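You operate a simulated robot arm through the tools that you are given. There is no shell and no other tool.

You are at the controls of a simulated robot arm. One attempt, no reset.

## Task
Put things in order on the top of the folding table. At the end: the blue clip from the top of the folding table stands on top of the teal cold pack; the green tin from the top of the folding table is on the brown wide grey-tape carton (marked "bottle caps"); the grey rolled strap stands where the green tin stood; the clear beaker from the top of the folding table stands where the grey rolled strap stood; whatever was shut is shut again. Leave all else as you found it, and nothing knocked over. Set down upright: green tin.

The check looks at the end state, three seconds after you hand in, the way a careful person would. Anything else that was tipped, shoved, dropped, spilled or broken makes it a failure. Lids that push on must go on centred and level and be pressed home; caps that screw on are set level and turned clockwise until they are tight.

## Robot
A 6-joint arm with a two-finger parallel gripper, fixed in place. Base frame: the origin is at the foot of the arm, x ahead of it, y to its left, z up; the work surface is at about z = 0. Lengths are in mm, angles in rad, forces in N, time in s.
With the tool pointing down near the work surface it reaches from about 140 to 580 mm from the base axis. Its first joint turns from -1.152 to 1.152 rad. Payload 2.1 kg.
The TCP is the grasp point between the finger pads, 30 mm short of the fingertips. In the tool frame z runs along the fingers and y along their closing line. The gripper opens to 94 mm. The fingers are 28 mm wide and 10 mm thick; the gripper's body (50 by 96 mm) begins 55 mm behind the TCP.
Orientation is that of the tool frame in the base frame, as a unit quaternion [w, x, y, z]. With the fingers straight down and closing along the base's y, the tool's x points along the base's -x, its y along +y and its z along -z.

## Interface
- The arm moves only by the tool move_arm. Its argument "steps" is text: rows parted by semicolons, each of 6 numbers parted by spaces: the shift along the tool's x, y, z in units of 50 mm (1.0 is 50 mm), then the turn, a rotation vector about the tool's x, y, z in units of 5 degrees (1.0 is 5 degrees). In form: tx ty tz ax ay az; .... A call has 1 to 20 rows; each row shifts and turns the commanded pose from where the row before left it, along the tool's axes as they then stand. "gripper" is the opening, from 0 (shut) to 1 (fully open), set as the call begins (left out, the last holds). A call with a number of a shift or a turn outside -1 to 1 is refused whole. A row lasts 0.2 s, in which the tool goes at most 50 mm and 0.15 rad; a call with a longer step from one row to the next is refused whole, and so is a gripper value outside its range. Where a pose cannot be reached the arm comes as near as it can. A force on the tool above 40 N (or 10 N above the force at the start of the call, whichever is more), or a blocked arm, ends the call early, and 0.2 s more pass. Each finger travels about 72 mm/s and halts on what it meets, pressing with about 37 N; the grip force reading is that of the motor and also rises with nothing between the fingers. The clock runs only during rows and for 0.2 s after the last one: add rows that do not move to give the fingers time. The reply holds the time, the measured pose of the TCP, the force on the tool along the base axes, the opening and the grip force, in the units named above and with some noise, with the torque about the TCP (base axes, N m) and any sound that the robot's microphone picked up.
- Cameras (640 x 400 px; columns grow to the right, rows downward): "scene" is fixed at [54.4, -387.4, 471.5]; the picture's right is [0.69, -0.72, 0.00], its down [-0.44, -0.43, -0.79] and it looks along [0.57, 0.55, -0.62] (base axes); focal length 214 px, centre (320, 200). "wrist" rides on the gripper at [76, 14, -103] in the tool frame; the picture's right is [-0.18, 0.98, 0.00], its down [-0.75, -0.14, -0.64] and it looks along [-0.63, -0.12, 0.77] (tool axes); focal length 243 px, centre (320, 200). There is no depth. A picture from a camera that has moved, and an enlarged one, comes with that camera's place and axes in the base frame and with its lens. The place of the scene camera against the robot may be out by one fixed shift of up to 18 mm in any direction.
- get_image(camera): a new picture of that camera. It takes no simulated time.
- inspect(camera, box): a new picture of the part [left, top, right, bottom] of that camera's present view, enlarged. It takes no simulated time.
- job_done(): hands the job in; it is judged then, once.

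Nothing tells you positions but the pictures and the camera data. Unless the task says otherwise, let go and move clear before handing in.

The tools are called as name(argument=value, ...) on one line, values as JSON. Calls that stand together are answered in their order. move_arm: Moves the arm, as the interface text tells. Its arguments: {"type":"object","properties":{"steps":{"type":"string"},"gripper":{"type":"number"}},"required":["steps"]} The other tools are called the same way: get_image (camera) takes a picture; inspect (camera, box) takes an enlarged picture of a part of a camera's view; job_done () hands the job in.

At the start:

```text
clock: 0.0
eef_pos: [279.4, -125.7, 365.1]
orientation: [0.002, 0.001, 1.0, -0.002]
contact_force: [-0.4, -0.1, 0.2]
ft_torque: [0.0, -0.02, 0.0]
grip_width: 93.9
grasp_force: 0.1
```

scene: 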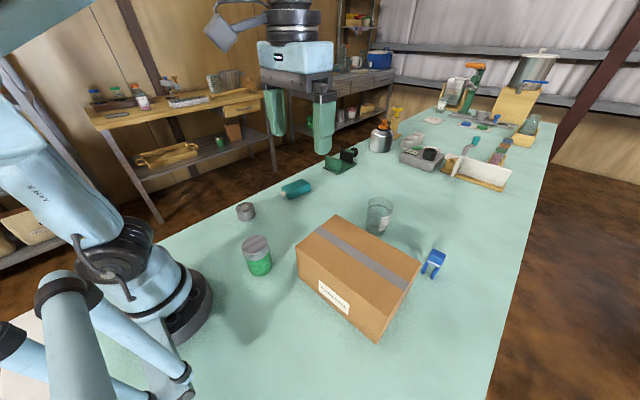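
wrist: 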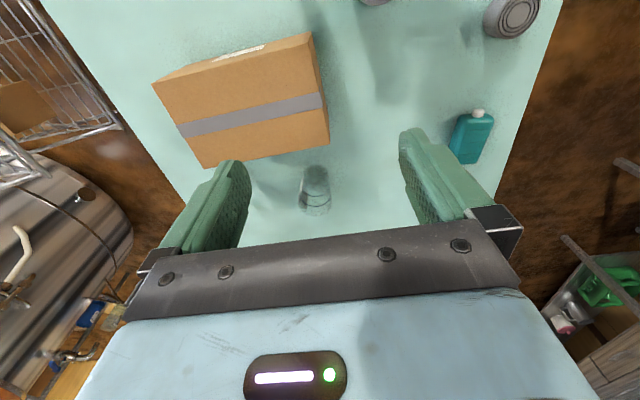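

I see the carton, green tin, grey strap, teal object, beaker and blue clip on the table. I'll enlarge the views first to tell where each one stands.

inspect(camera="scene", box=[220, 140, 460, 350])

inspect(camera="scene", box=[220, 160, 340, 290])

inspect(camera="wrist", box=[120, 0, 560, 240])

inspect(camera="scene", box=[320, 40, 560, 200])

```text
1.90 times, centred on (340, 245) of scene
camera zoom: at [54.4, -387.4, 471.5], right [0.69, -0.72, 0.0], down [-0.44, -0.43, -0.79], along [0.57, 0.55, -0.62], focal length 408 px, centre (282, 114)
```

zoom: 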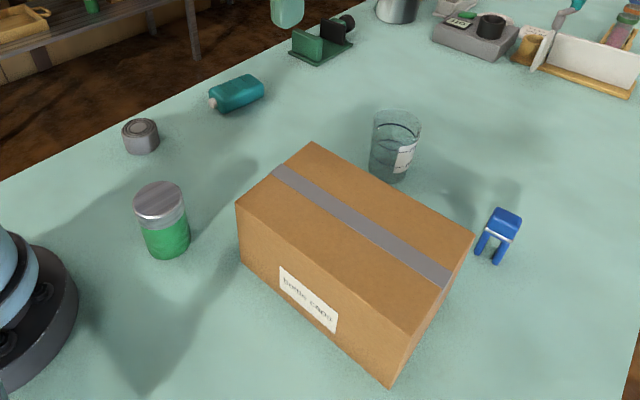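

```text
3.08 times, centred on (280, 225) of scene
camera zoom: at [54.4, -387.4, 471.5], right [0.69, -0.72, 0.0], down [-0.44, -0.43, -0.79], along [0.57, 0.55, -0.62], focal length 660 px, centre (443, 123)
```

zoom: 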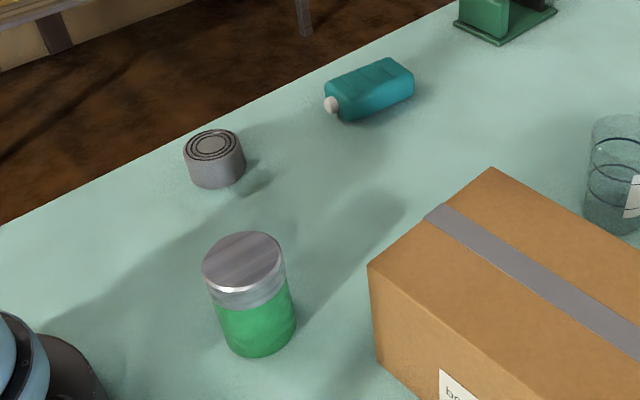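

```text
1.45 times, centred on (340, 120) of wrist
camera zoom: at [202.7, -110.6, 468.2], right [0.19, 0.98, 0.0], down [0.75, -0.14, 0.64], along [0.63, -0.12, -0.77], focal length 353 px, centre (291, 316)
```

zoom: 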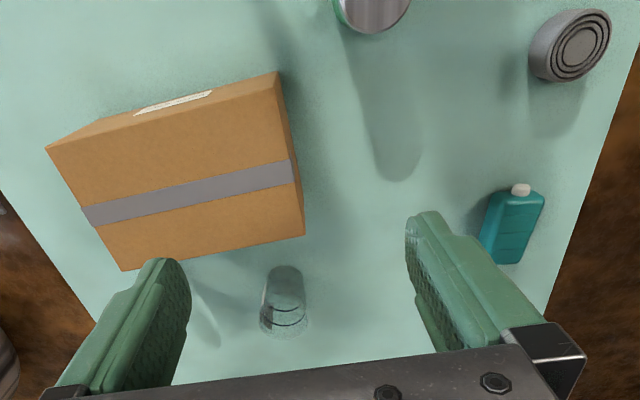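

```text
2.50 times, centred on (440, 120) of scene
camera zoom: at [54.4, -387.4, 471.5], right [0.69, -0.72, 0.0], down [-0.44, -0.43, -0.79], along [0.57, 0.55, -0.62], focal length 536 px, centre (20, 400)
```

zoom: 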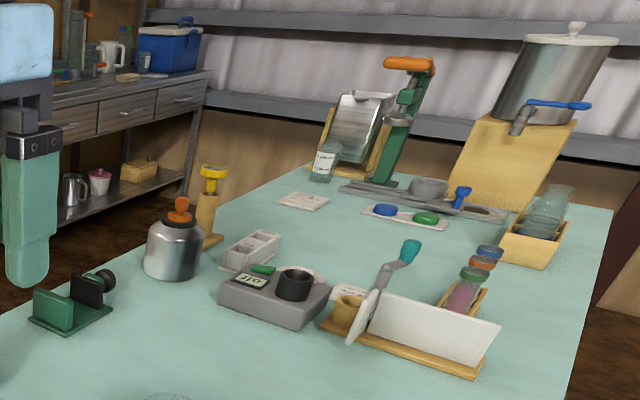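

The carton, beaker and teal pack are visible from the wrist, but the clip and tin are hidden or cut off. I'm moving over to the right at height to see the clip and carton better.

move_arm(steps="-0.369 -0.581 0.1 0 0 0; -0.369 -0.581 0.1 0 0 0; -0.369 -0.581 0.1 0 0 0; -0.369 -0.581 0.1 0 0 0; -0.369 -0.581 0.1 0 0 0; 0 0 0 0 0 0; 0 0 0 0 0 0", gripper=1)

get_image(camera="wrist")

get_image(camera="scene")

```text
clock: 1.6
eef_pos: [370.7, -271.7, 340.2]
orientation: [0.001, 0.001, 1.0, -0.001]
contact_force: [0.1, -0.4, 1.6]
ft_torque: [0.05, 0.01, 0.02]
grip_width: 94.0
grasp_force: 0.1
```

```text
taken
camera wrist: at [294.2, -255.8, 443.0], right [0.19, 0.98, 0.0], down [0.75, -0.14, 0.64], along [0.63, -0.12, -0.77], focal length 243 px, centre (320, 200)
```

wrist: 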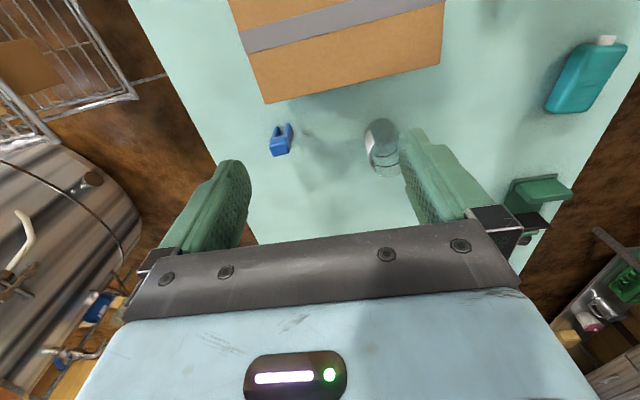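

```text
taken
```

scene: 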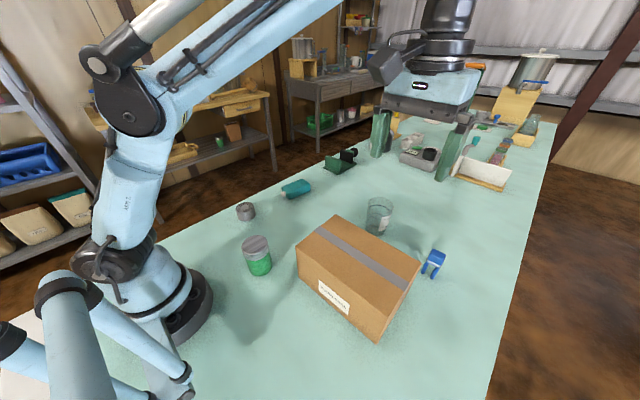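

The clip, carton edge and beaker are now in view. I'll enlarge them to measure their positions.

inspect(camera="wrist", box=[240, 90, 430, 200])

inspect(camera="wrist", box=[255, 110, 305, 165])

inspect(camera="scene", box=[410, 240, 460, 290])

inspect(camera="wrist", box=[520, 20, 640, 130])

inspect(camera="scene", box=[350, 180, 410, 245])

```text
3.37 times, centred on (335, 145) of wrist
camera zoom: at [294.2, -255.8, 443.0], right [0.19, 0.98, 0.0], down [0.75, -0.14, 0.64], along [0.63, -0.12, -0.77], focal length 817 px, centre (270, 385)
```

zoom: 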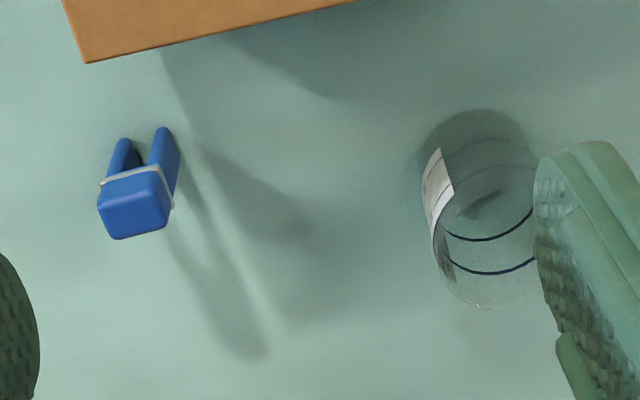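

```text
7.27 times, centred on (280, 138) of wrist
camera zoom: at [294.2, -255.8, 443.0], right [0.19, 0.98, 0.0], down [0.75, -0.14, 0.64], along [0.63, -0.12, -0.77], focal length 1764 px, centre (611, 654)
```

zoom: 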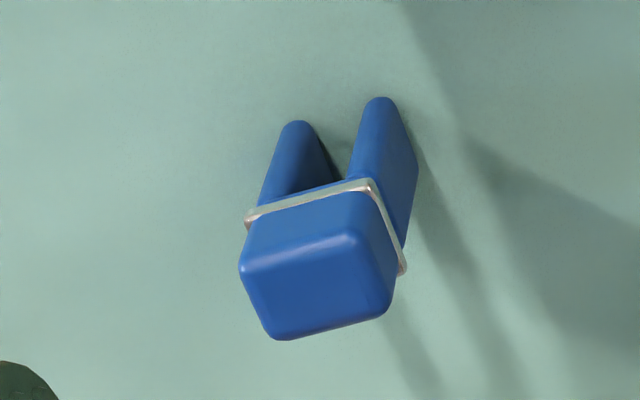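

```text
8.00 times, centred on (435, 265) of scene
camera zoom: at [54.4, -387.4, 471.5], right [0.69, -0.72, 0.0], down [-0.44, -0.43, -0.79], along [0.57, 0.55, -0.62], focal length 1716 px, centre (-600, -320)
```

zoom: 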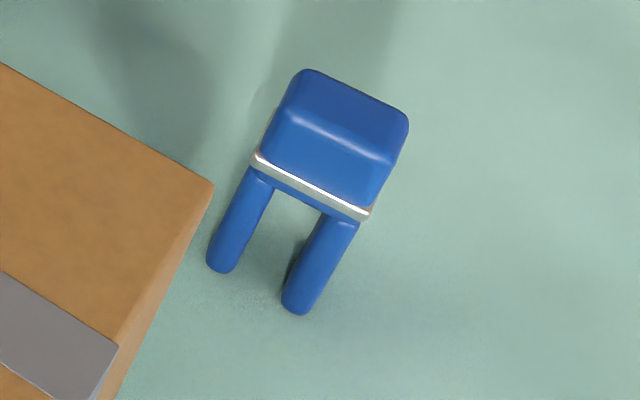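

```text
3.64 times, centred on (580, 75) of wrist
camera zoom: at [294.2, -255.8, 443.0], right [0.19, 0.98, 0.0], down [0.75, -0.14, 0.64], along [0.63, -0.12, -0.77], focal length 882 px, centre (-626, 654)
```

zoom: 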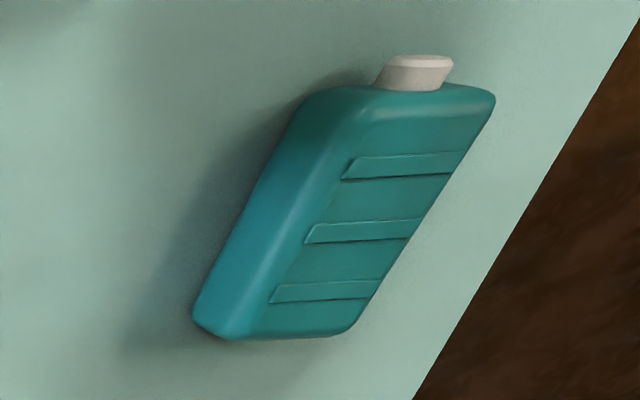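

```text
6.15 times, centred on (380, 212) of scene
camera zoom: at [54.4, -387.4, 471.5], right [0.69, -0.72, 0.0], down [-0.44, -0.43, -0.79], along [0.57, 0.55, -0.62], focal length 1320 px, centre (-49, 123)
```

zoom: 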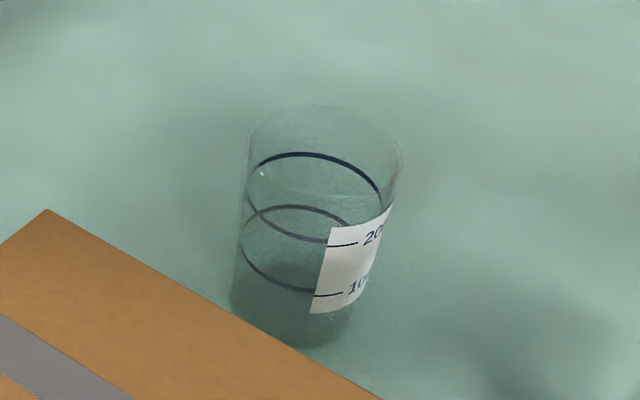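

The clip stands on its two legs near (467,-360) and the beaker is near (511,-178). Next I'm moving back toward the base to view the tin, strap and carton.

move_arm(steps="0.489 0.777 -0.03 0 0 0; 0.489 0.777 -0.03 0 0 0; 0.489 0.777 -0.03 0 0 0; 0.489 0.777 -0.03 0 0 0; 0.489 0.777 -0.03 0 0 0; 0.489 0.777 -0.03 0 0 0; 0.489 0.777 -0.03 0 0 0; 0 0 0 0 0 0; 0 0 0 0 0 0")

get_image(camera="wrist")

inspect(camera="wrist", box=[100, 0, 540, 200])

```text
clock: 3.6
eef_pos: [200.5, 1.8, 347.9]
orientation: [0.001, 0.001, 1.0, -0.001]
contact_force: [-0.3, -0.6, -0.1]
ft_torque: [0.0, 0.0, 0.02]
grip_width: 94.1
grasp_force: 0.0
```

```text
taken
camera wrist: at [124.9, 16.6, 450.7], right [0.19, 0.98, 0.0], down [0.75, -0.14, 0.64], along [0.63, -0.12, -0.77], focal length 243 px, centre (320, 200)
```

wrist: 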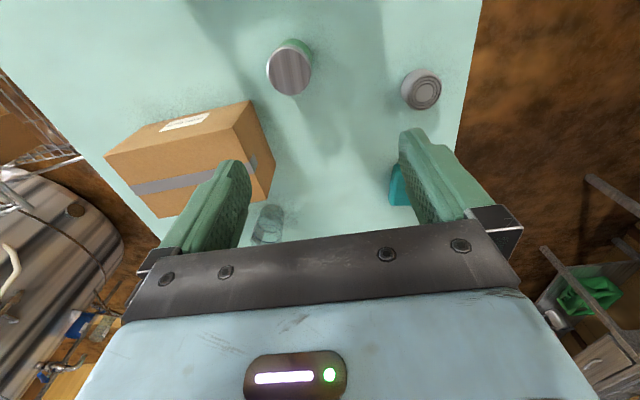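

```text
1.45 times, centred on (320, 100) of wrist
camera zoom: at [124.9, 16.6, 450.7], right [0.19, 0.98, 0.0], down [0.75, -0.14, 0.64], along [0.63, -0.12, -0.77], focal length 353 px, centre (320, 346)
```

zoom: 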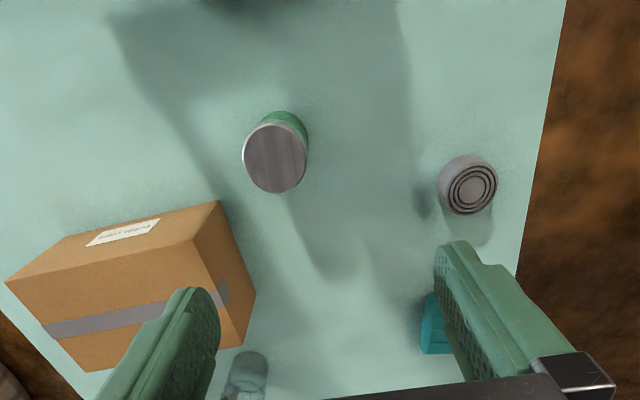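

inspect(camera="wrist", box=[250, 20, 450, 140])

inspect(camera="wrist", box=[95, 90, 285, 230])

```text
3.20 times, centred on (350, 80) of wrist
camera zoom: at [124.9, 16.6, 450.7], right [0.19, 0.98, 0.0], down [0.75, -0.14, 0.64], along [0.63, -0.12, -0.77], focal length 776 px, centre (224, 584)
```

zoom: 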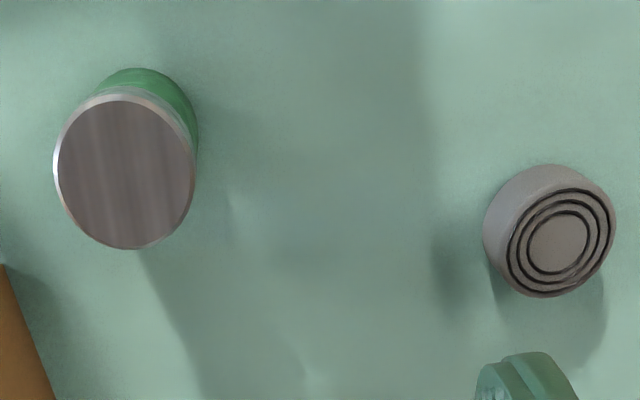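

```text
2.86 times, centred on (190, 160) of wrist
camera zoom: at [124.9, 16.6, 450.7], right [0.19, 0.98, 0.0], down [0.75, -0.14, 0.64], along [0.63, -0.12, -0.77], focal length 693 px, centre (691, 314)
```

zoom: 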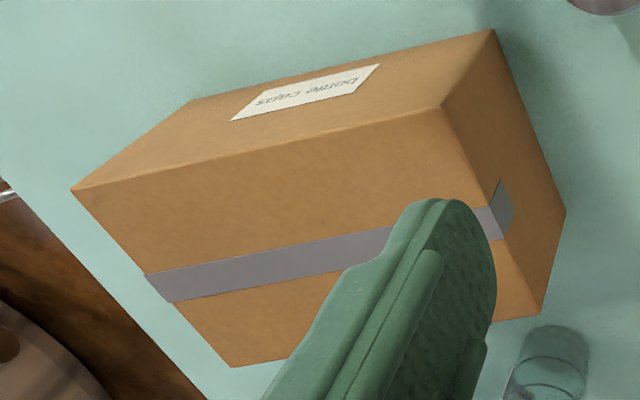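

Tin is near (194,-40), strap near (276,162), and the carton spans about x 243–378, y −349 to −131, roughly 117 high. Now I'm moving over to look at the teal pack.

move_arm(steps="-0.72 0.512 0.19 0 0 0; -0.72 0.512 0.19 0 0 0; -0.72 0.512 0.19 0 0 0; -0.72 0.512 0.19 0 0 0; -0.72 0.512 0.19 0 0 0; 0 0 0 0 0 0; 0 0 0 0 0 0")

get_image(camera="wrist")

inspect(camera="wrist", box=[240, 0, 480, 150])

inspect(camera="scene", box=[270, 170, 325, 210])

```text
clock: 5.2
eef_pos: [380.5, 131.3, 303.7]
orientation: [0.001, 0.001, 1.0, -0.001]
contact_force: [-0.7, 0.3, -0.2]
ft_torque: [-0.02, 0.02, 0.01]
grip_width: 94.0
grasp_force: 0.0
```

```text
taken
camera wrist: at [303.5, 145.8, 406.1], right [0.19, 0.98, 0.0], down [0.75, -0.14, 0.64], along [0.63, -0.12, -0.77], focal length 243 px, centre (320, 200)
```

wrist: 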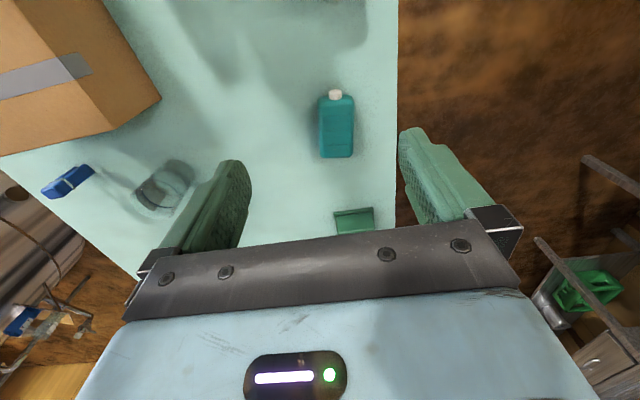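

```text
2.67 times, centred on (360, 75) of wrist
camera zoom: at [303.5, 145.8, 406.1], right [0.19, 0.98, 0.0], down [0.75, -0.14, 0.64], along [0.63, -0.12, -0.77], focal length 647 px, centre (213, 533)
```

zoom: 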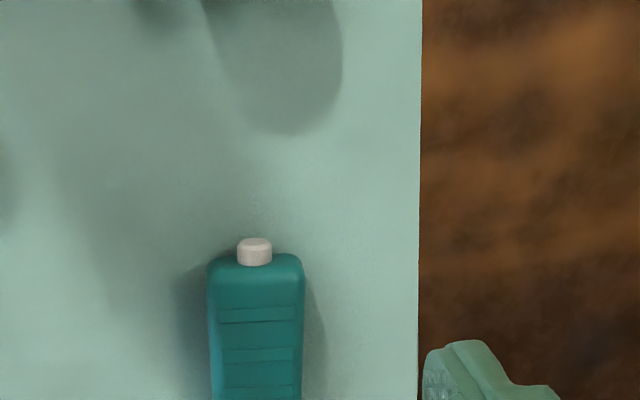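

```text
10.00 times, centred on (298, 190) of scene
camera zoom: at [54.5, -387.4, 471.5], right [0.69, -0.72, 0.0], down [-0.44, -0.43, -0.79], along [0.57, 0.55, -0.62], focal length 2145 px, centre (545, 300)
```

zoom: 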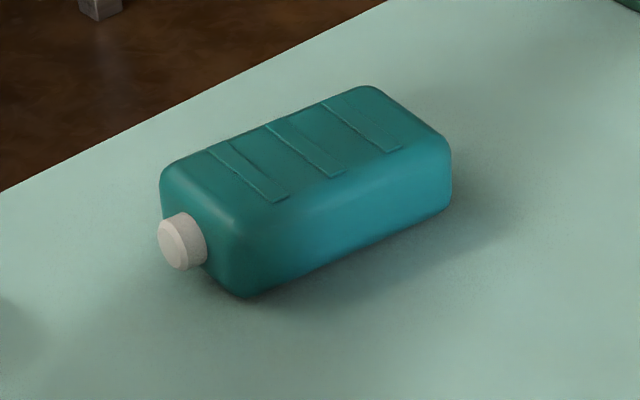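

inspect(camera="wrist", box=[290, 75, 390, 175])

inspect(camera="wrist", box=[20, 140, 220, 260])

```text
4.00 times, centred on (340, 125) of wrist
camera zoom: at [303.5, 145.8, 406.1], right [0.19, 0.98, 0.0], down [0.75, -0.14, 0.64], along [0.63, -0.12, -0.77], focal length 970 px, centre (240, 500)
```

zoom: 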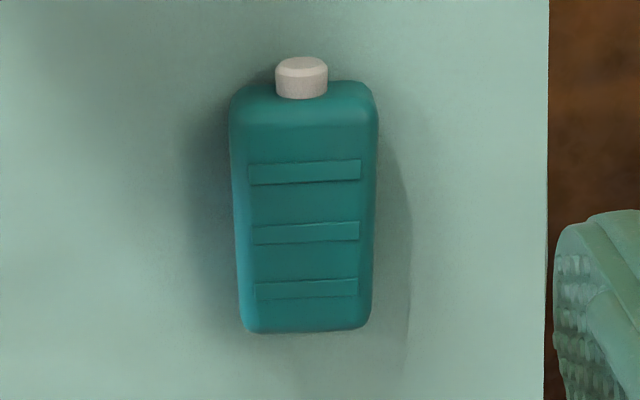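

```text
3.20 times, centred on (120, 200) of wrist
camera zoom: at [303.5, 145.8, 406.1], right [0.19, 0.98, 0.0], down [0.75, -0.14, 0.64], along [0.63, -0.12, -0.77], focal length 776 px, centre (960, 200)
```

zoom: 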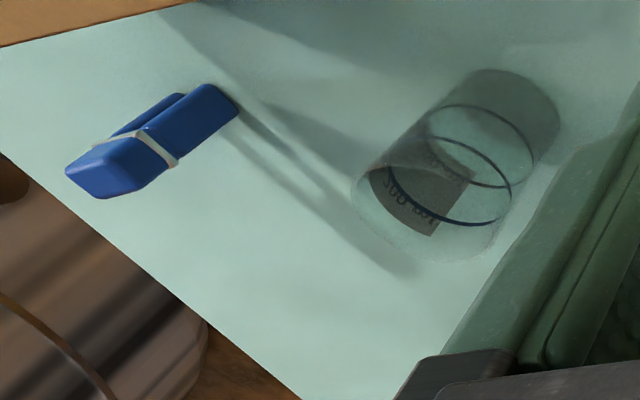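

The pack lies with its top about 32 mm high and strips 25 mm apart, and the gap between strips is a good landing spot for the clip. I'm flying over to the clip at a safe height and turning slightly to match its yaw.

move_arm(steps="-0.127 -0.857 0 0 0 0; -0.127 -0.857 0 0 0 0; -0.127 -0.857 0 0 0 0; -0.127 -0.857 0 0 0 0; -0.127 -0.857 0 0 0 0; -0.127 -0.857 0 0 0 0; -0.127 -0.857 0 0 0 0; -0.127 -0.857 0 0 0 0; -0.127 -0.857 0 0 0 0; -0.127 -0.857 0.2 0 0 0; -0.127 -0.857 0.2 0 0 0; 0 0 0.6 0 0 -0.62; 0 0 0.6 0 0 -0.62; 0 0 0 0 0 0; 0 0 0 0 0 0")

get_image(camera="wrist")

get_image(camera="scene")

```text
clock: 8.4
eef_pos: [421.5, -322.6, 202.5]
orientation: [0.0, -0.053, 0.999, -0.001]
contact_force: [0.0, 0.3, 0.7]
ft_torque: [0.01, 0.01, 0.02]
grip_width: 94.0
grasp_force: 0.2
out of reach, approached as far as the arm can: row 10, 11
```

```text
taken
camera wrist: at [343.5, -315.9, 305.3], right [0.08, 1.0, 0.0], down [0.76, -0.06, 0.64], along [0.64, -0.05, -0.77], focal length 243 px, centre (320, 200)
```

wrist: 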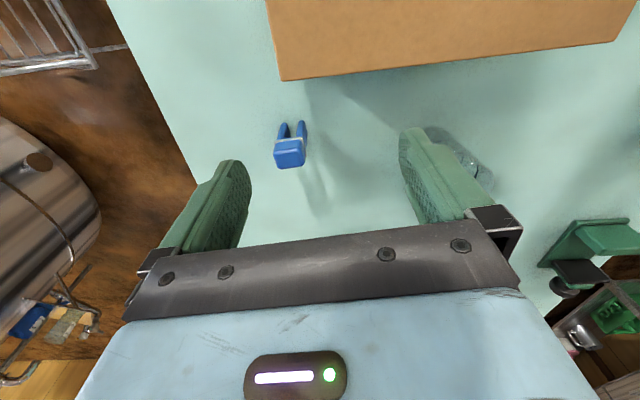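

```text
taken
```

scene: 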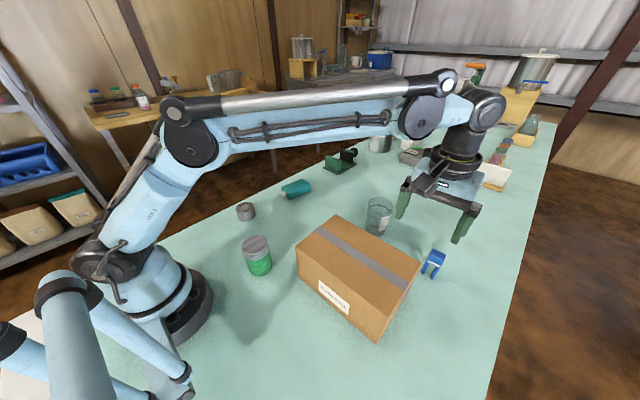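

inspect(camera="wrist", box=[255, 105, 335, 185])

```text
5.00 times, centred on (295, 145) of wrist
camera zoom: at [343.5, -315.9, 305.3], right [0.08, 1.0, 0.0], down [0.76, -0.06, 0.64], along [0.64, -0.05, -0.77], focal length 1213 px, centre (445, 475)
```

zoom: 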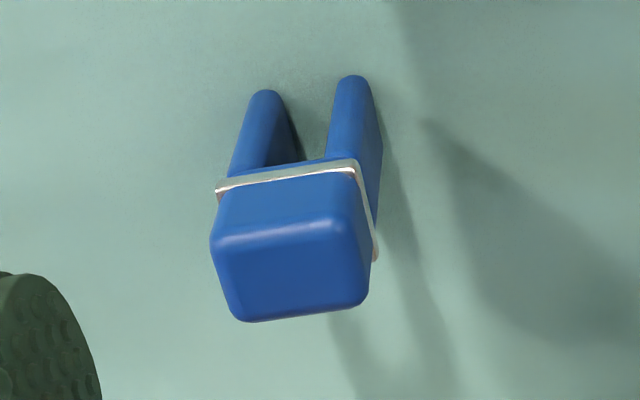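

The clip's body centre works out at about (476,-360) with its top at 73 mm, which is near the reach limit. I'm tilting the fingers 15° outward about their closing line and hovering over it.

move_arm(steps="0 0 0 0 -1 0; 0 0 0 0 -1 0; 0 0 0 0 -1 0; -0.198 -0.287 0.553 0 0 0; -0.198 -0.287 0.553 0 0 0; -0.198 -0.287 0.553 0 0 0; 0 0 0 0 0 0; 0 0 0 0 0 0")

get_image(camera="wrist")

get_image(camera="scene")

```text
clock: 10.2
eef_pos: [475.2, -359.2, 129.6]
orientation: [0.13, -0.053, 0.99, 0.005]
contact_force: [-0.2, -0.3, -0.5]
ft_torque: [0.02, 0.0, 0.0]
grip_width: 94.1
grasp_force: 0.0
```

```text
taken
camera wrist: at [374.2, -355.9, 209.6], right [0.07, 1.0, 0.05], down [0.57, -0.08, 0.82], along [0.82, -0.03, -0.58], focal length 243 px, centre (320, 200)
```

wrist: 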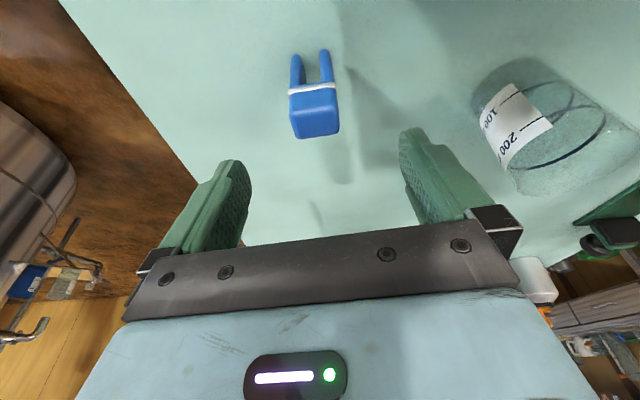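

```text
taken
```

scene: 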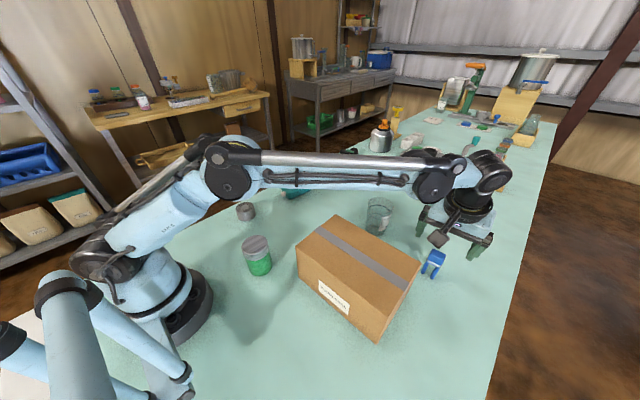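

inspect(camera="wrist", box=[260, 30, 380, 150])

```text
3.33 times, centred on (320, 90) of wrist
camera zoom: at [374.2, -355.9, 209.6], right [0.07, 1.0, 0.05], down [0.57, -0.08, 0.82], along [0.82, -0.03, -0.58], focal length 809 px, centre (320, 567)
```

zoom: 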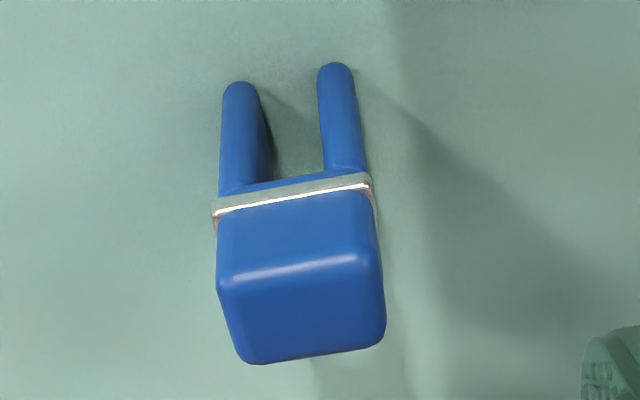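

The hover is lined up within about 1.5 mm of the clip. Descending straight down around it with the fingers open.

move_arm(steps="0.0642 -0.005 0.2507 0 0 0; 0.0642 -0.005 0.2507 0 0 0; 0.0642 -0.005 0.2507 0 0 0; 0.0642 -0.005 0.2507 0 0 0; 0.0642 -0.005 0.2507 0 0 0; 0.0642 -0.005 0.2507 0 0 0; 0 0 0 0 0 0")

get_image(camera="wrist")

inspect(camera="scene", box=[390, 180, 510, 290])

```text
clock: 11.8
eef_pos: [476.9, -359.4, 51.9]
orientation: [0.13, -0.053, 0.99, 0.006]
contact_force: [0.6, -0.3, 0.5]
ft_torque: [0.0, -0.01, -0.02]
grip_width: 94.1
grasp_force: 0.2
```

```text
taken
camera wrist: at [375.7, -357.0, 131.2], right [0.07, 1.0, 0.05], down [0.57, -0.08, 0.82], along [0.82, -0.03, -0.58], focal length 243 px, centre (320, 200)
```

wrist: 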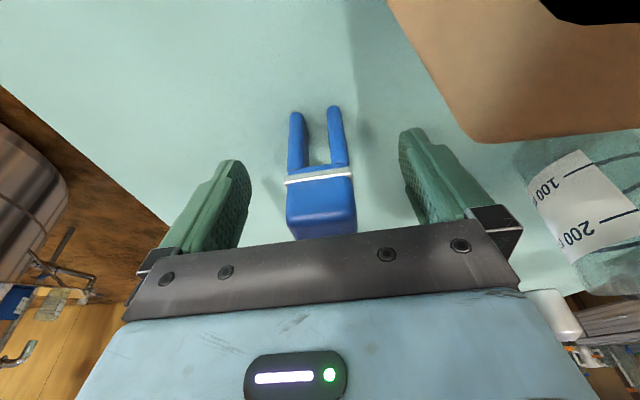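

```text
3.64 times, centred on (450, 235) of scene
camera zoom: at [54.4, -387.4, 471.5], right [0.69, -0.72, 0.0], down [-0.44, -0.43, -0.79], along [0.57, 0.55, -0.62], focal length 780 px, centre (-153, 73)
```

zoom: 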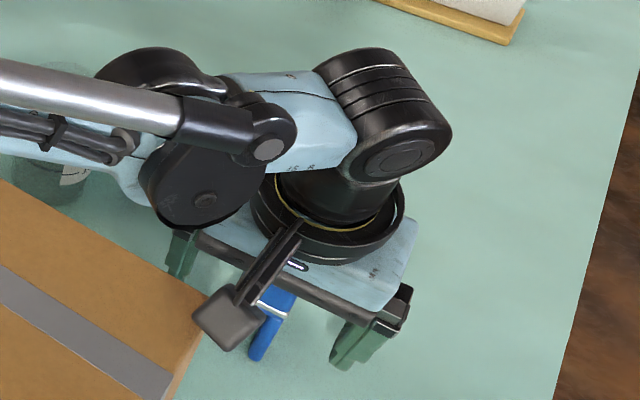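

The clip sits between the open fingers and no contact is felt. Closing on it now.

move_arm(steps="0 0 0 0 0 0; 0 0 0 0 0 0; 0 0 0 0 0 0; 0 0 0 0 0 0; 0 0 0 0 0 0", gripper=0.1)

get_image(camera="wrist")

```text
clock: 13.0
eef_pos: [476.2, -360.4, 51.9]
orientation: [0.13, -0.053, 0.99, 0.007]
contact_force: [-0.3, 0.2, 1.0]
ft_torque: [0.04, -0.02, 0.03]
grip_width: 35.2
grasp_force: 36.9
```

```text
taken
camera wrist: at [375.8, -357.0, 131.4], right [0.07, 1.0, 0.05], down [0.57, -0.08, 0.82], along [0.82, -0.03, -0.58], focal length 243 px, centre (320, 200)
```

wrist: 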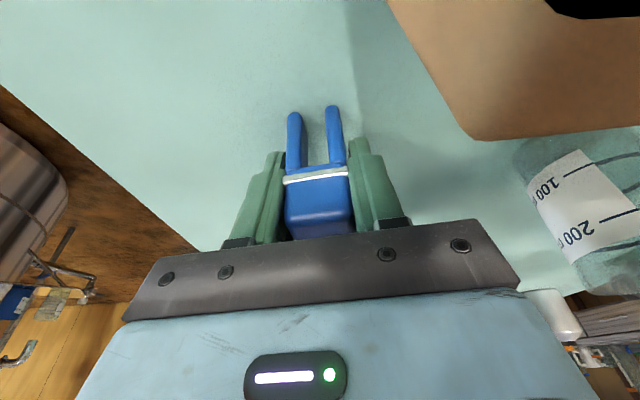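

The clip is gripped at 35 mm across its band. Lifting straight up, then moving inward and higher to clear the carton and beaker.

move_arm(steps="-0.065 0 -0.2415 0 0 0; -0.065 0 -0.2415 0 0 0; -0.1294 0 -0.483 0 0 0; -0.1294 0 -0.483 0 0 0; -0.1294 0 -0.483 0 0 0; 0.013 0.42 -0.556 0 0 0; 0.013 0.42 -0.556 0 0 0; 0.013 0.42 -0.556 0 0 0; 0 0 0 0 0 0")

get_image(camera="wrist")

```text
clock: 15.0
eef_pos: [445.8, -299.5, 233.0]
orientation: [0.13, -0.053, 0.99, 0.007]
contact_force: [-0.5, 0.2, 0.4]
ft_torque: [0.01, 0.01, -0.01]
grip_width: 35.1
grasp_force: 36.9
```

```text
taken
camera wrist: at [343.9, -295.4, 313.2], right [0.07, 1.0, 0.05], down [0.57, -0.08, 0.82], along [0.82, -0.03, -0.58], focal length 243 px, centre (320, 200)
```

wrist: 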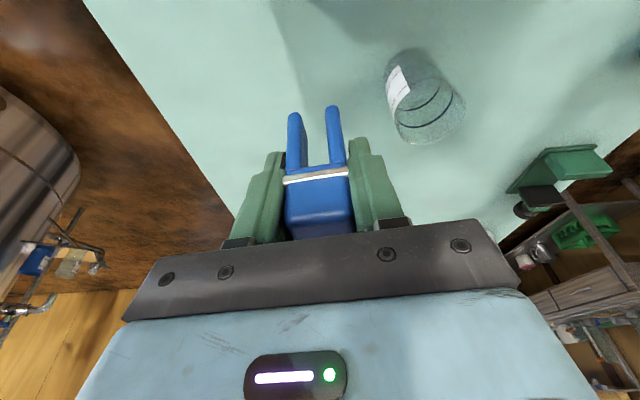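

Clip is held upright and steady. Carrying it across to above the teal pack and turning it to line up with the pack's strips.

move_arm(steps="-0.09 0.8785 0.0242 0 0 0; -0.09 0.8785 0.0242 0 0 0; -0.09 0.8785 0.0242 0 0 0; -0.09 0.8785 0.0242 0 0 0; -0.09 0.8785 0.0242 0 0 0; -0.09 0.8785 0.0242 0 0 0; -0.09 0.8785 0.0242 0 0 0; -0.09 0.8785 0.0242 0 0 0; -0.09 0.8785 0.0242 0 0 0; -0.09 0.8785 0.0242 0 0 0; 0 0 0 0.231 0 0.863; 0 0 0 0.231 0 0.863; 0 0 0 0.231 0 0.863; 0 0 0 0 0 0; 0 0 0 0 0 0")

get_image(camera="wrist")

inspect(camera="wrist", box=[240, 0, 400, 130])

```text
clock: 18.2
eef_pos: [445.8, 142.2, 232.9]
orientation: [0.132, 0.063, 0.989, -0.009]
contact_force: [-0.1, -0.1, -0.7]
ft_torque: [0.0, 0.05, 0.03]
grip_width: 35.2
grasp_force: 37.4
```

```text
taken
camera wrist: at [348.4, 169.5, 311.3], right [0.3, 0.95, 0.05], down [0.54, -0.21, 0.82], along [0.79, -0.22, -0.58], focal length 243 px, centre (320, 200)
```

wrist: 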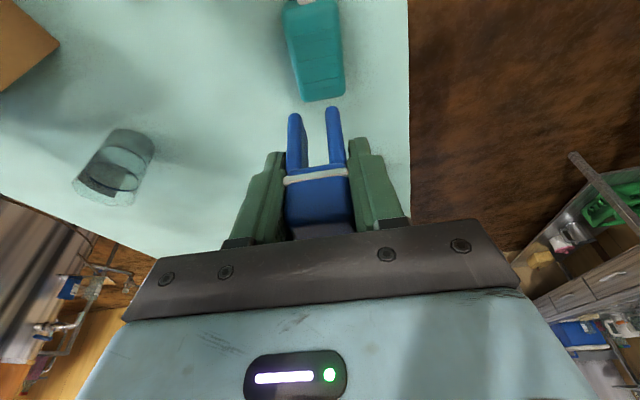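

```text
3.08 times, centred on (320, 65) of wrist
camera zoom: at [348.4, 169.5, 311.3], right [0.3, 0.95, 0.05], down [0.54, -0.21, 0.82], along [0.79, -0.22, -0.58], focal length 746 px, centre (320, 615)
```

zoom: 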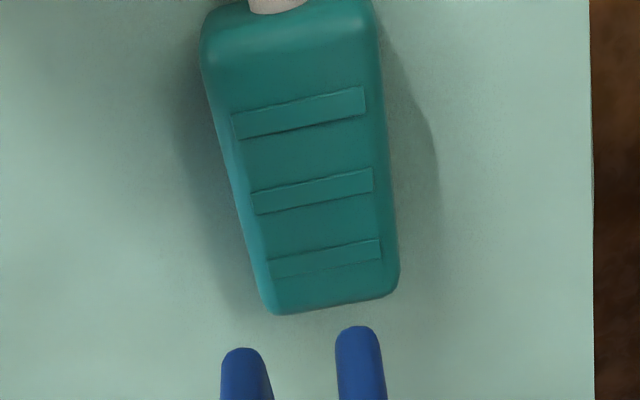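

inspect(camera="scene", box=[240, 100, 400, 220])

inspect(camera="scene", box=[285, 130, 345, 180])

```text
3.33 times, centred on (320, 160) of scene
camera zoom: at [54.4, -387.4, 471.5], right [0.69, -0.72, 0.0], down [-0.44, -0.43, -0.79], along [0.57, 0.55, -0.62], focal length 715 px, centre (320, 333)
```

zoom: 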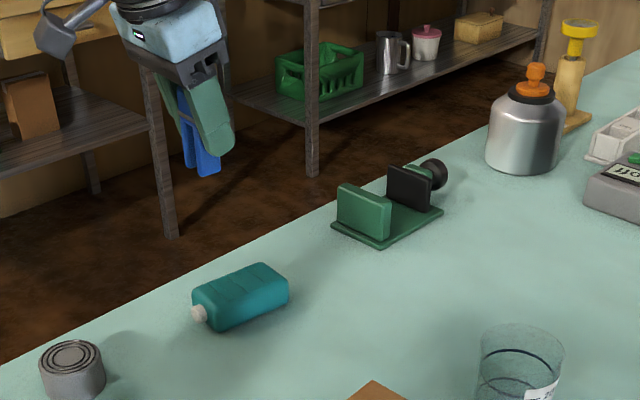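

```text
8.00 times, centred on (315, 155) of scene
camera zoom: at [54.4, -387.4, 471.5], right [0.69, -0.72, 0.0], down [-0.44, -0.43, -0.79], along [0.57, 0.55, -0.62], focal length 1716 px, centre (360, 560)
```

zoom: 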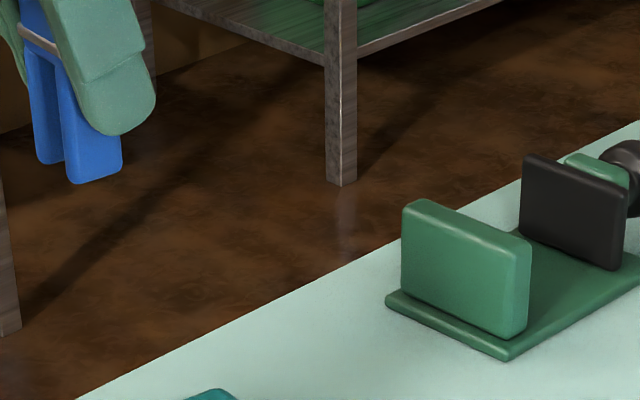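

The clip's legs line up with the strips, and the gap between the first two strips is centred near (462,142). Shifting over that gap and lowering to just above it.

move_arm(steps="-0.177 0.0094 0.048 0 0 0; -0.177 0.0094 0.048 0 0 0; 0.116 0.0004 0.427 0 0 0; 0.116 0.0004 0.427 0 0 0; 0.116 0.0004 0.427 0 0 0; 0.116 0.0004 0.427 0 0 0; 0.116 0.0004 0.427 0 0 0; 0.116 0.0004 0.427 0 0 0; 0 0 0 0 0 0; 0 0 0 0 0 0")

get_image(camera="wrist")

inspect(camera="wrist", box=[240, 40, 420, 200])

inspect(camera="scene", box=[260, 150, 340, 215])

```text
clock: 20.4
eef_pos: [463.4, 138.9, 99.3]
orientation: [0.132, 0.064, 0.989, -0.009]
contact_force: [0.2, -0.7, -0.3]
ft_torque: [0.03, -0.06, -0.03]
grip_width: 35.2
grasp_force: 36.7
```

```text
taken
camera wrist: at [365.6, 166.8, 179.2], right [0.3, 0.95, 0.05], down [0.54, -0.21, 0.82], along [0.79, -0.22, -0.58], focal length 243 px, centre (320, 200)
```

wrist: 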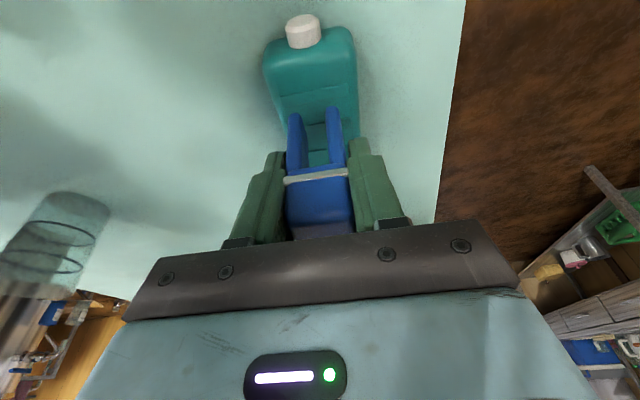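

```text
2.50 times, centred on (330, 120) of wrist
camera zoom: at [365.6, 166.8, 179.2], right [0.3, 0.95, 0.05], down [0.54, -0.21, 0.82], along [0.79, -0.22, -0.58], focal length 606 px, centre (295, 400)
```

zoom: 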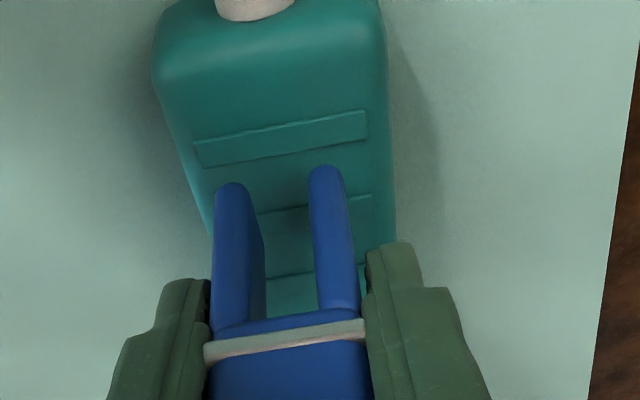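

```text
6.15 times, centred on (300, 182) of scene
camera zoom: at [54.4, -387.4, 471.5], right [0.69, -0.72, 0.0], down [-0.44, -0.43, -0.79], along [0.57, 0.55, -0.62], focal length 1320 px, centre (443, 308)
```

zoom: 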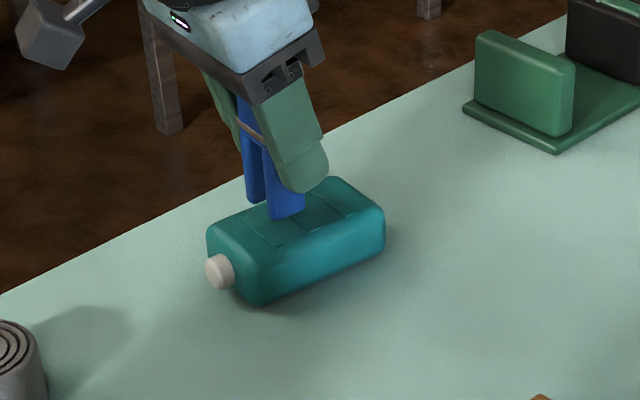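

The legs hover centred over the gap, about 10 mm above the pack. I'm lowering gently in small steps and watching the force.

move_arm(steps="0.0131 0.005 0.0482 0 0 0; 0.0131 0.005 0.0482 0 0 0; 0.0052 0 0.0193 0 0 0; 0.0052 0 0.0193 0 0 0; 0 0 0 0 0 0")

```text
clock: 21.6
eef_pos: [464.0, 139.7, 93.5]
orientation: [0.13, 0.063, 0.989, -0.009]
contact_force: [-0.5, 0.1, -0.2]
ft_torque: [-0.01, 0.04, 0.05]
grip_width: 35.1
grasp_force: 37.7
```

move_arm(steps="0.0052 0 0.0193 0 0 0; 0.0052 0 0.0193 0 0 0; 0.0052 0 0.0193 0 0 0; 0 0 0 0 0 0")

inspect(camera="scene", box=[270, 160, 330, 205])

```text
clock: 22.6
eef_pos: [464.6, 140.7, 90.0]
orientation: [0.131, 0.062, 0.989, -0.009]
contact_force: [-0.1, -0.4, -0.6]
ft_torque: [-0.02, 0.01, -0.01]
grip_width: 35.2
grasp_force: 37.3
```

```text
8.89 times, centred on (300, 182) of scene
camera zoom: at [54.4, -387.4, 471.5], right [0.69, -0.72, 0.0], down [-0.44, -0.43, -0.79], along [0.57, 0.55, -0.62], focal length 1906 px, centre (498, 356)
```

zoom: 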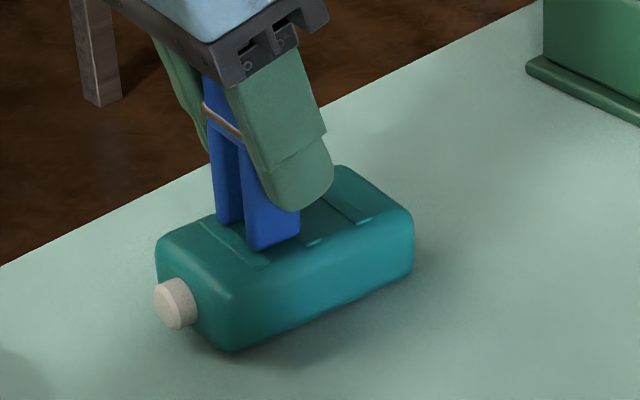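

move_arm(steps="0.0052 0 0.0193 0 0 0; 0.0052 0 0.0193 0 0 0; 0 0 0 0 0 0")

```text
clock: 23.4
eef_pos: [464.2, 140.9, 87.8]
orientation: [0.13, 0.062, 0.989, -0.009]
contact_force: [-1.3, 0.9, 6.4]
ft_torque: [0.0, 0.05, -0.02]
grip_width: 35.1
grasp_force: 36.5
```

Contact at 6 N: the clip is resting on the pack top. I'll open the fingers slightly and look.

move_arm(steps="0 0 0 0 0 0; 0 0 0 0 0 0; 0 0 0 0 0 0", gripper=0.62)

get_image(camera="wrist")

inspect(camera="scene", box=[270, 150, 330, 205])

```text
clock: 24.2
eef_pos: [463.7, 139.7, 87.7]
orientation: [0.132, 0.064, 0.989, -0.009]
contact_force: [0.0, -0.3, 0.2]
ft_torque: [0.02, 0.01, -0.01]
grip_width: 58.2
grasp_force: 0.1
```

```text
taken
camera wrist: at [366.2, 167.4, 167.1], right [0.3, 0.95, 0.05], down [0.54, -0.21, 0.82], along [0.79, -0.22, -0.58], focal length 243 px, centre (320, 200)
```

wrist: 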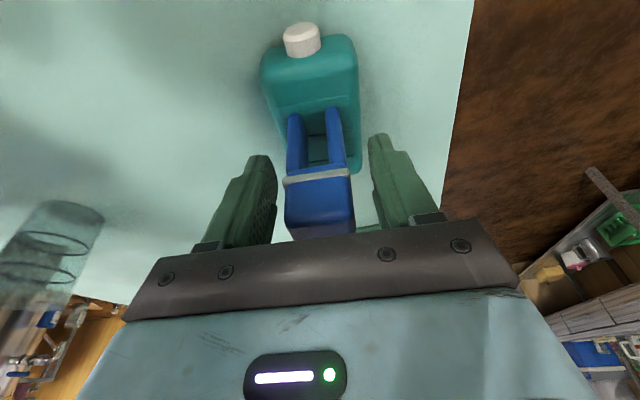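

```text
7.27 times, centred on (300, 178) of scene
camera zoom: at [54.4, -387.4, 471.5], right [0.69, -0.72, 0.0], down [-0.44, -0.43, -0.79], along [0.57, 0.55, -0.62], focal length 1560 px, centre (466, 364)
```

zoom: 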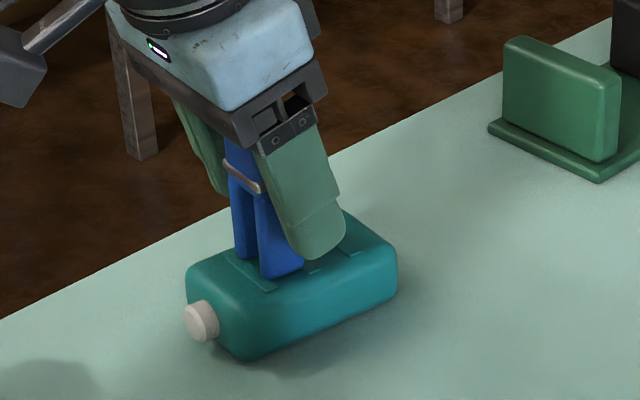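

The clip stands freely on the pack. Opening more and retreating straight up, then straightening the tool.

move_arm(steps="0 0 0 0 0 0; -0.0272 0 -0.1 0 0 0; -0.068 0 -0.25 0 0 0; -0.136 0 -0.501 0 0 0; -0.136 0 -0.501 0 0 0; -0.136 0 -0.501 0 0 0; -0.136 0 -0.501 0 0 0; 0 0 0 0 0 0", gripper=0.8)

inspect(camera="wrist", box=[220, 0, 420, 150])

inspect(camera="scene", box=[260, 140, 340, 210])

```text
clock: 26.0
eef_pos: [465.4, 140.9, 210.4]
orientation: [0.131, 0.063, 0.989, -0.009]
contact_force: [0.4, -0.3, 0.2]
ft_torque: [0.01, 0.01, 0.02]
grip_width: 75.2
grasp_force: 0.0
```

```text
2.67 times, centred on (320, 75) of wrist
camera zoom: at [367.7, 167.9, 289.4], right [0.3, 0.95, 0.05], down [0.54, -0.21, 0.82], along [0.79, -0.22, -0.58], focal length 647 px, centre (320, 533)
```

zoom: 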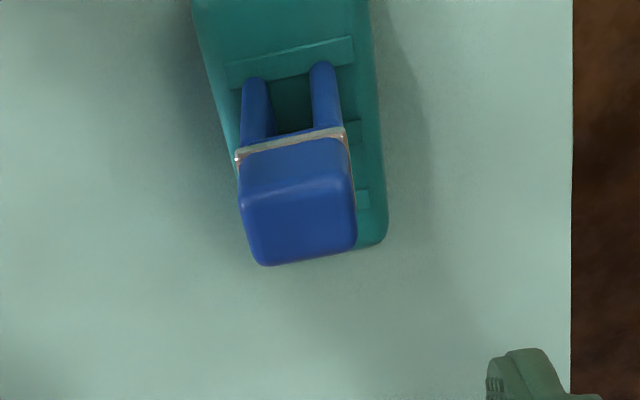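

```text
5.71 times, centred on (300, 175) of scene
camera zoom: at [54.4, -387.4, 471.5], right [0.69, -0.72, 0.0], down [-0.44, -0.43, -0.79], along [0.57, 0.55, -0.62], focal length 1226 px, centre (434, 343)
```

zoom: 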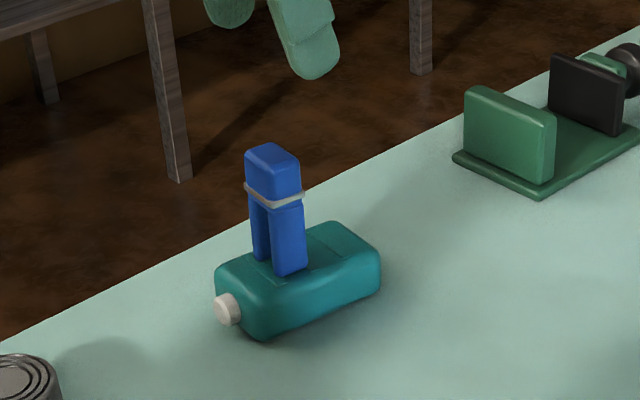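

The clip is standing securely on the teal pack. Next I straighten the tool and move back above the green tin.

move_arm(steps="0 0 0 0 1 0; 0 0 0 0 1 0; 0 0 0 0 1 0; 0.7024 -0.6114 -0.057 0 0 0; 0.7024 -0.6114 -0.057 0 0 0; 0.7024 -0.6114 -0.057 0 0 0; 0.7024 -0.6114 -0.057 0 0 0; 0.7024 -0.6114 -0.057 0 0 0; 0.7024 -0.6114 -0.057 0 0 0; 0.7024 -0.6114 -0.057 0 0 0; 0 0 0 0 0 0; 0 0 0 0 0 0", gripper=1)

get_image(camera="wrist")

get_image(camera="scene")

```text
clock: 28.6
eef_pos: [192.8, -40.5, 230.7]
orientation: [0.0, 0.063, 0.998, 0.0]
contact_force: [0.9, -0.5, 0.0]
ft_torque: [0.01, 0.04, 0.0]
grip_width: 93.9
grasp_force: 0.2
```

```text
taken
camera wrist: at [119.1, -16.7, 333.8], right [0.31, 0.95, 0.0], down [0.73, -0.23, 0.64], along [0.61, -0.2, -0.77], focal length 243 px, centre (320, 200)
```

wrist: 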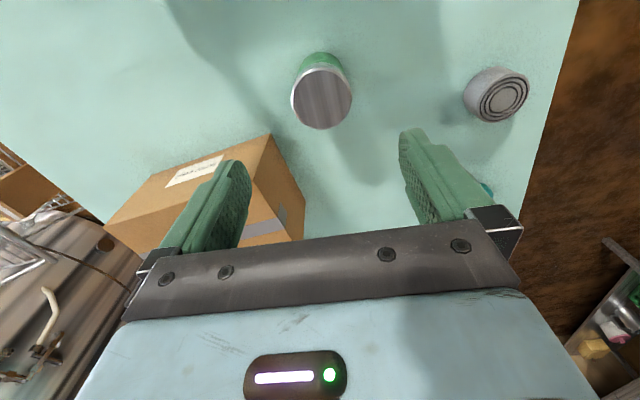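

```text
taken
```

scene: 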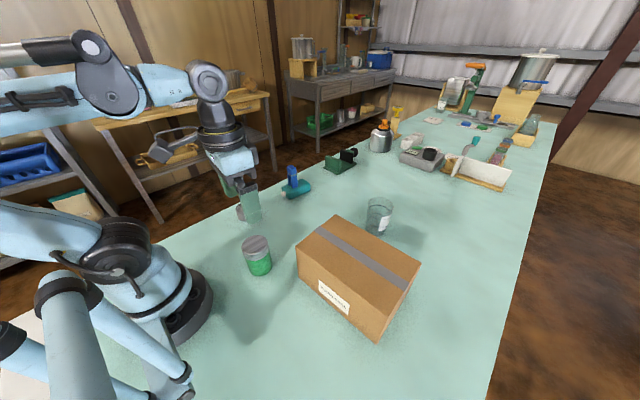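

inspect(camera="wrist", box=[270, 40, 370, 140])

inspect(camera="wrist", box=[440, 50, 550, 140])

```text
4.00 times, centred on (320, 90) of wrist
camera zoom: at [119.1, -16.7, 333.8], right [0.31, 0.95, 0.0], down [0.73, -0.23, 0.64], along [0.61, -0.2, -0.77], focal length 970 px, centre (320, 640)
```

zoom: 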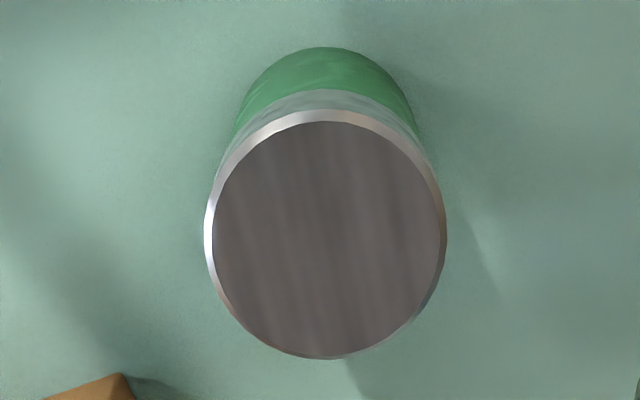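

```text
4.44 times, centred on (495, 95) of wrist
camera zoom: at [119.1, -16.7, 333.8], right [0.31, 0.95, 0.0], down [0.73, -0.23, 0.64], along [0.61, -0.2, -0.77], focal length 1078 px, centre (-458, 667)
```

zoom: 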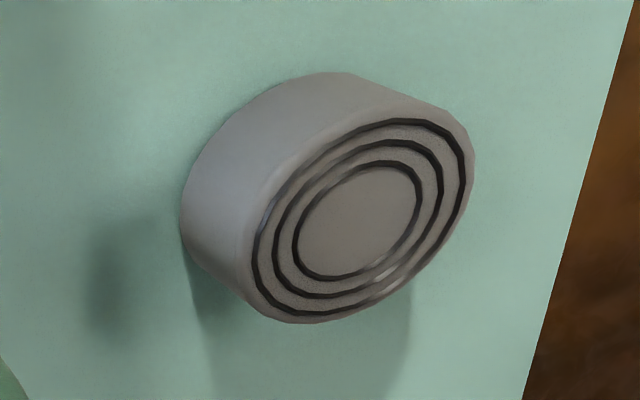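

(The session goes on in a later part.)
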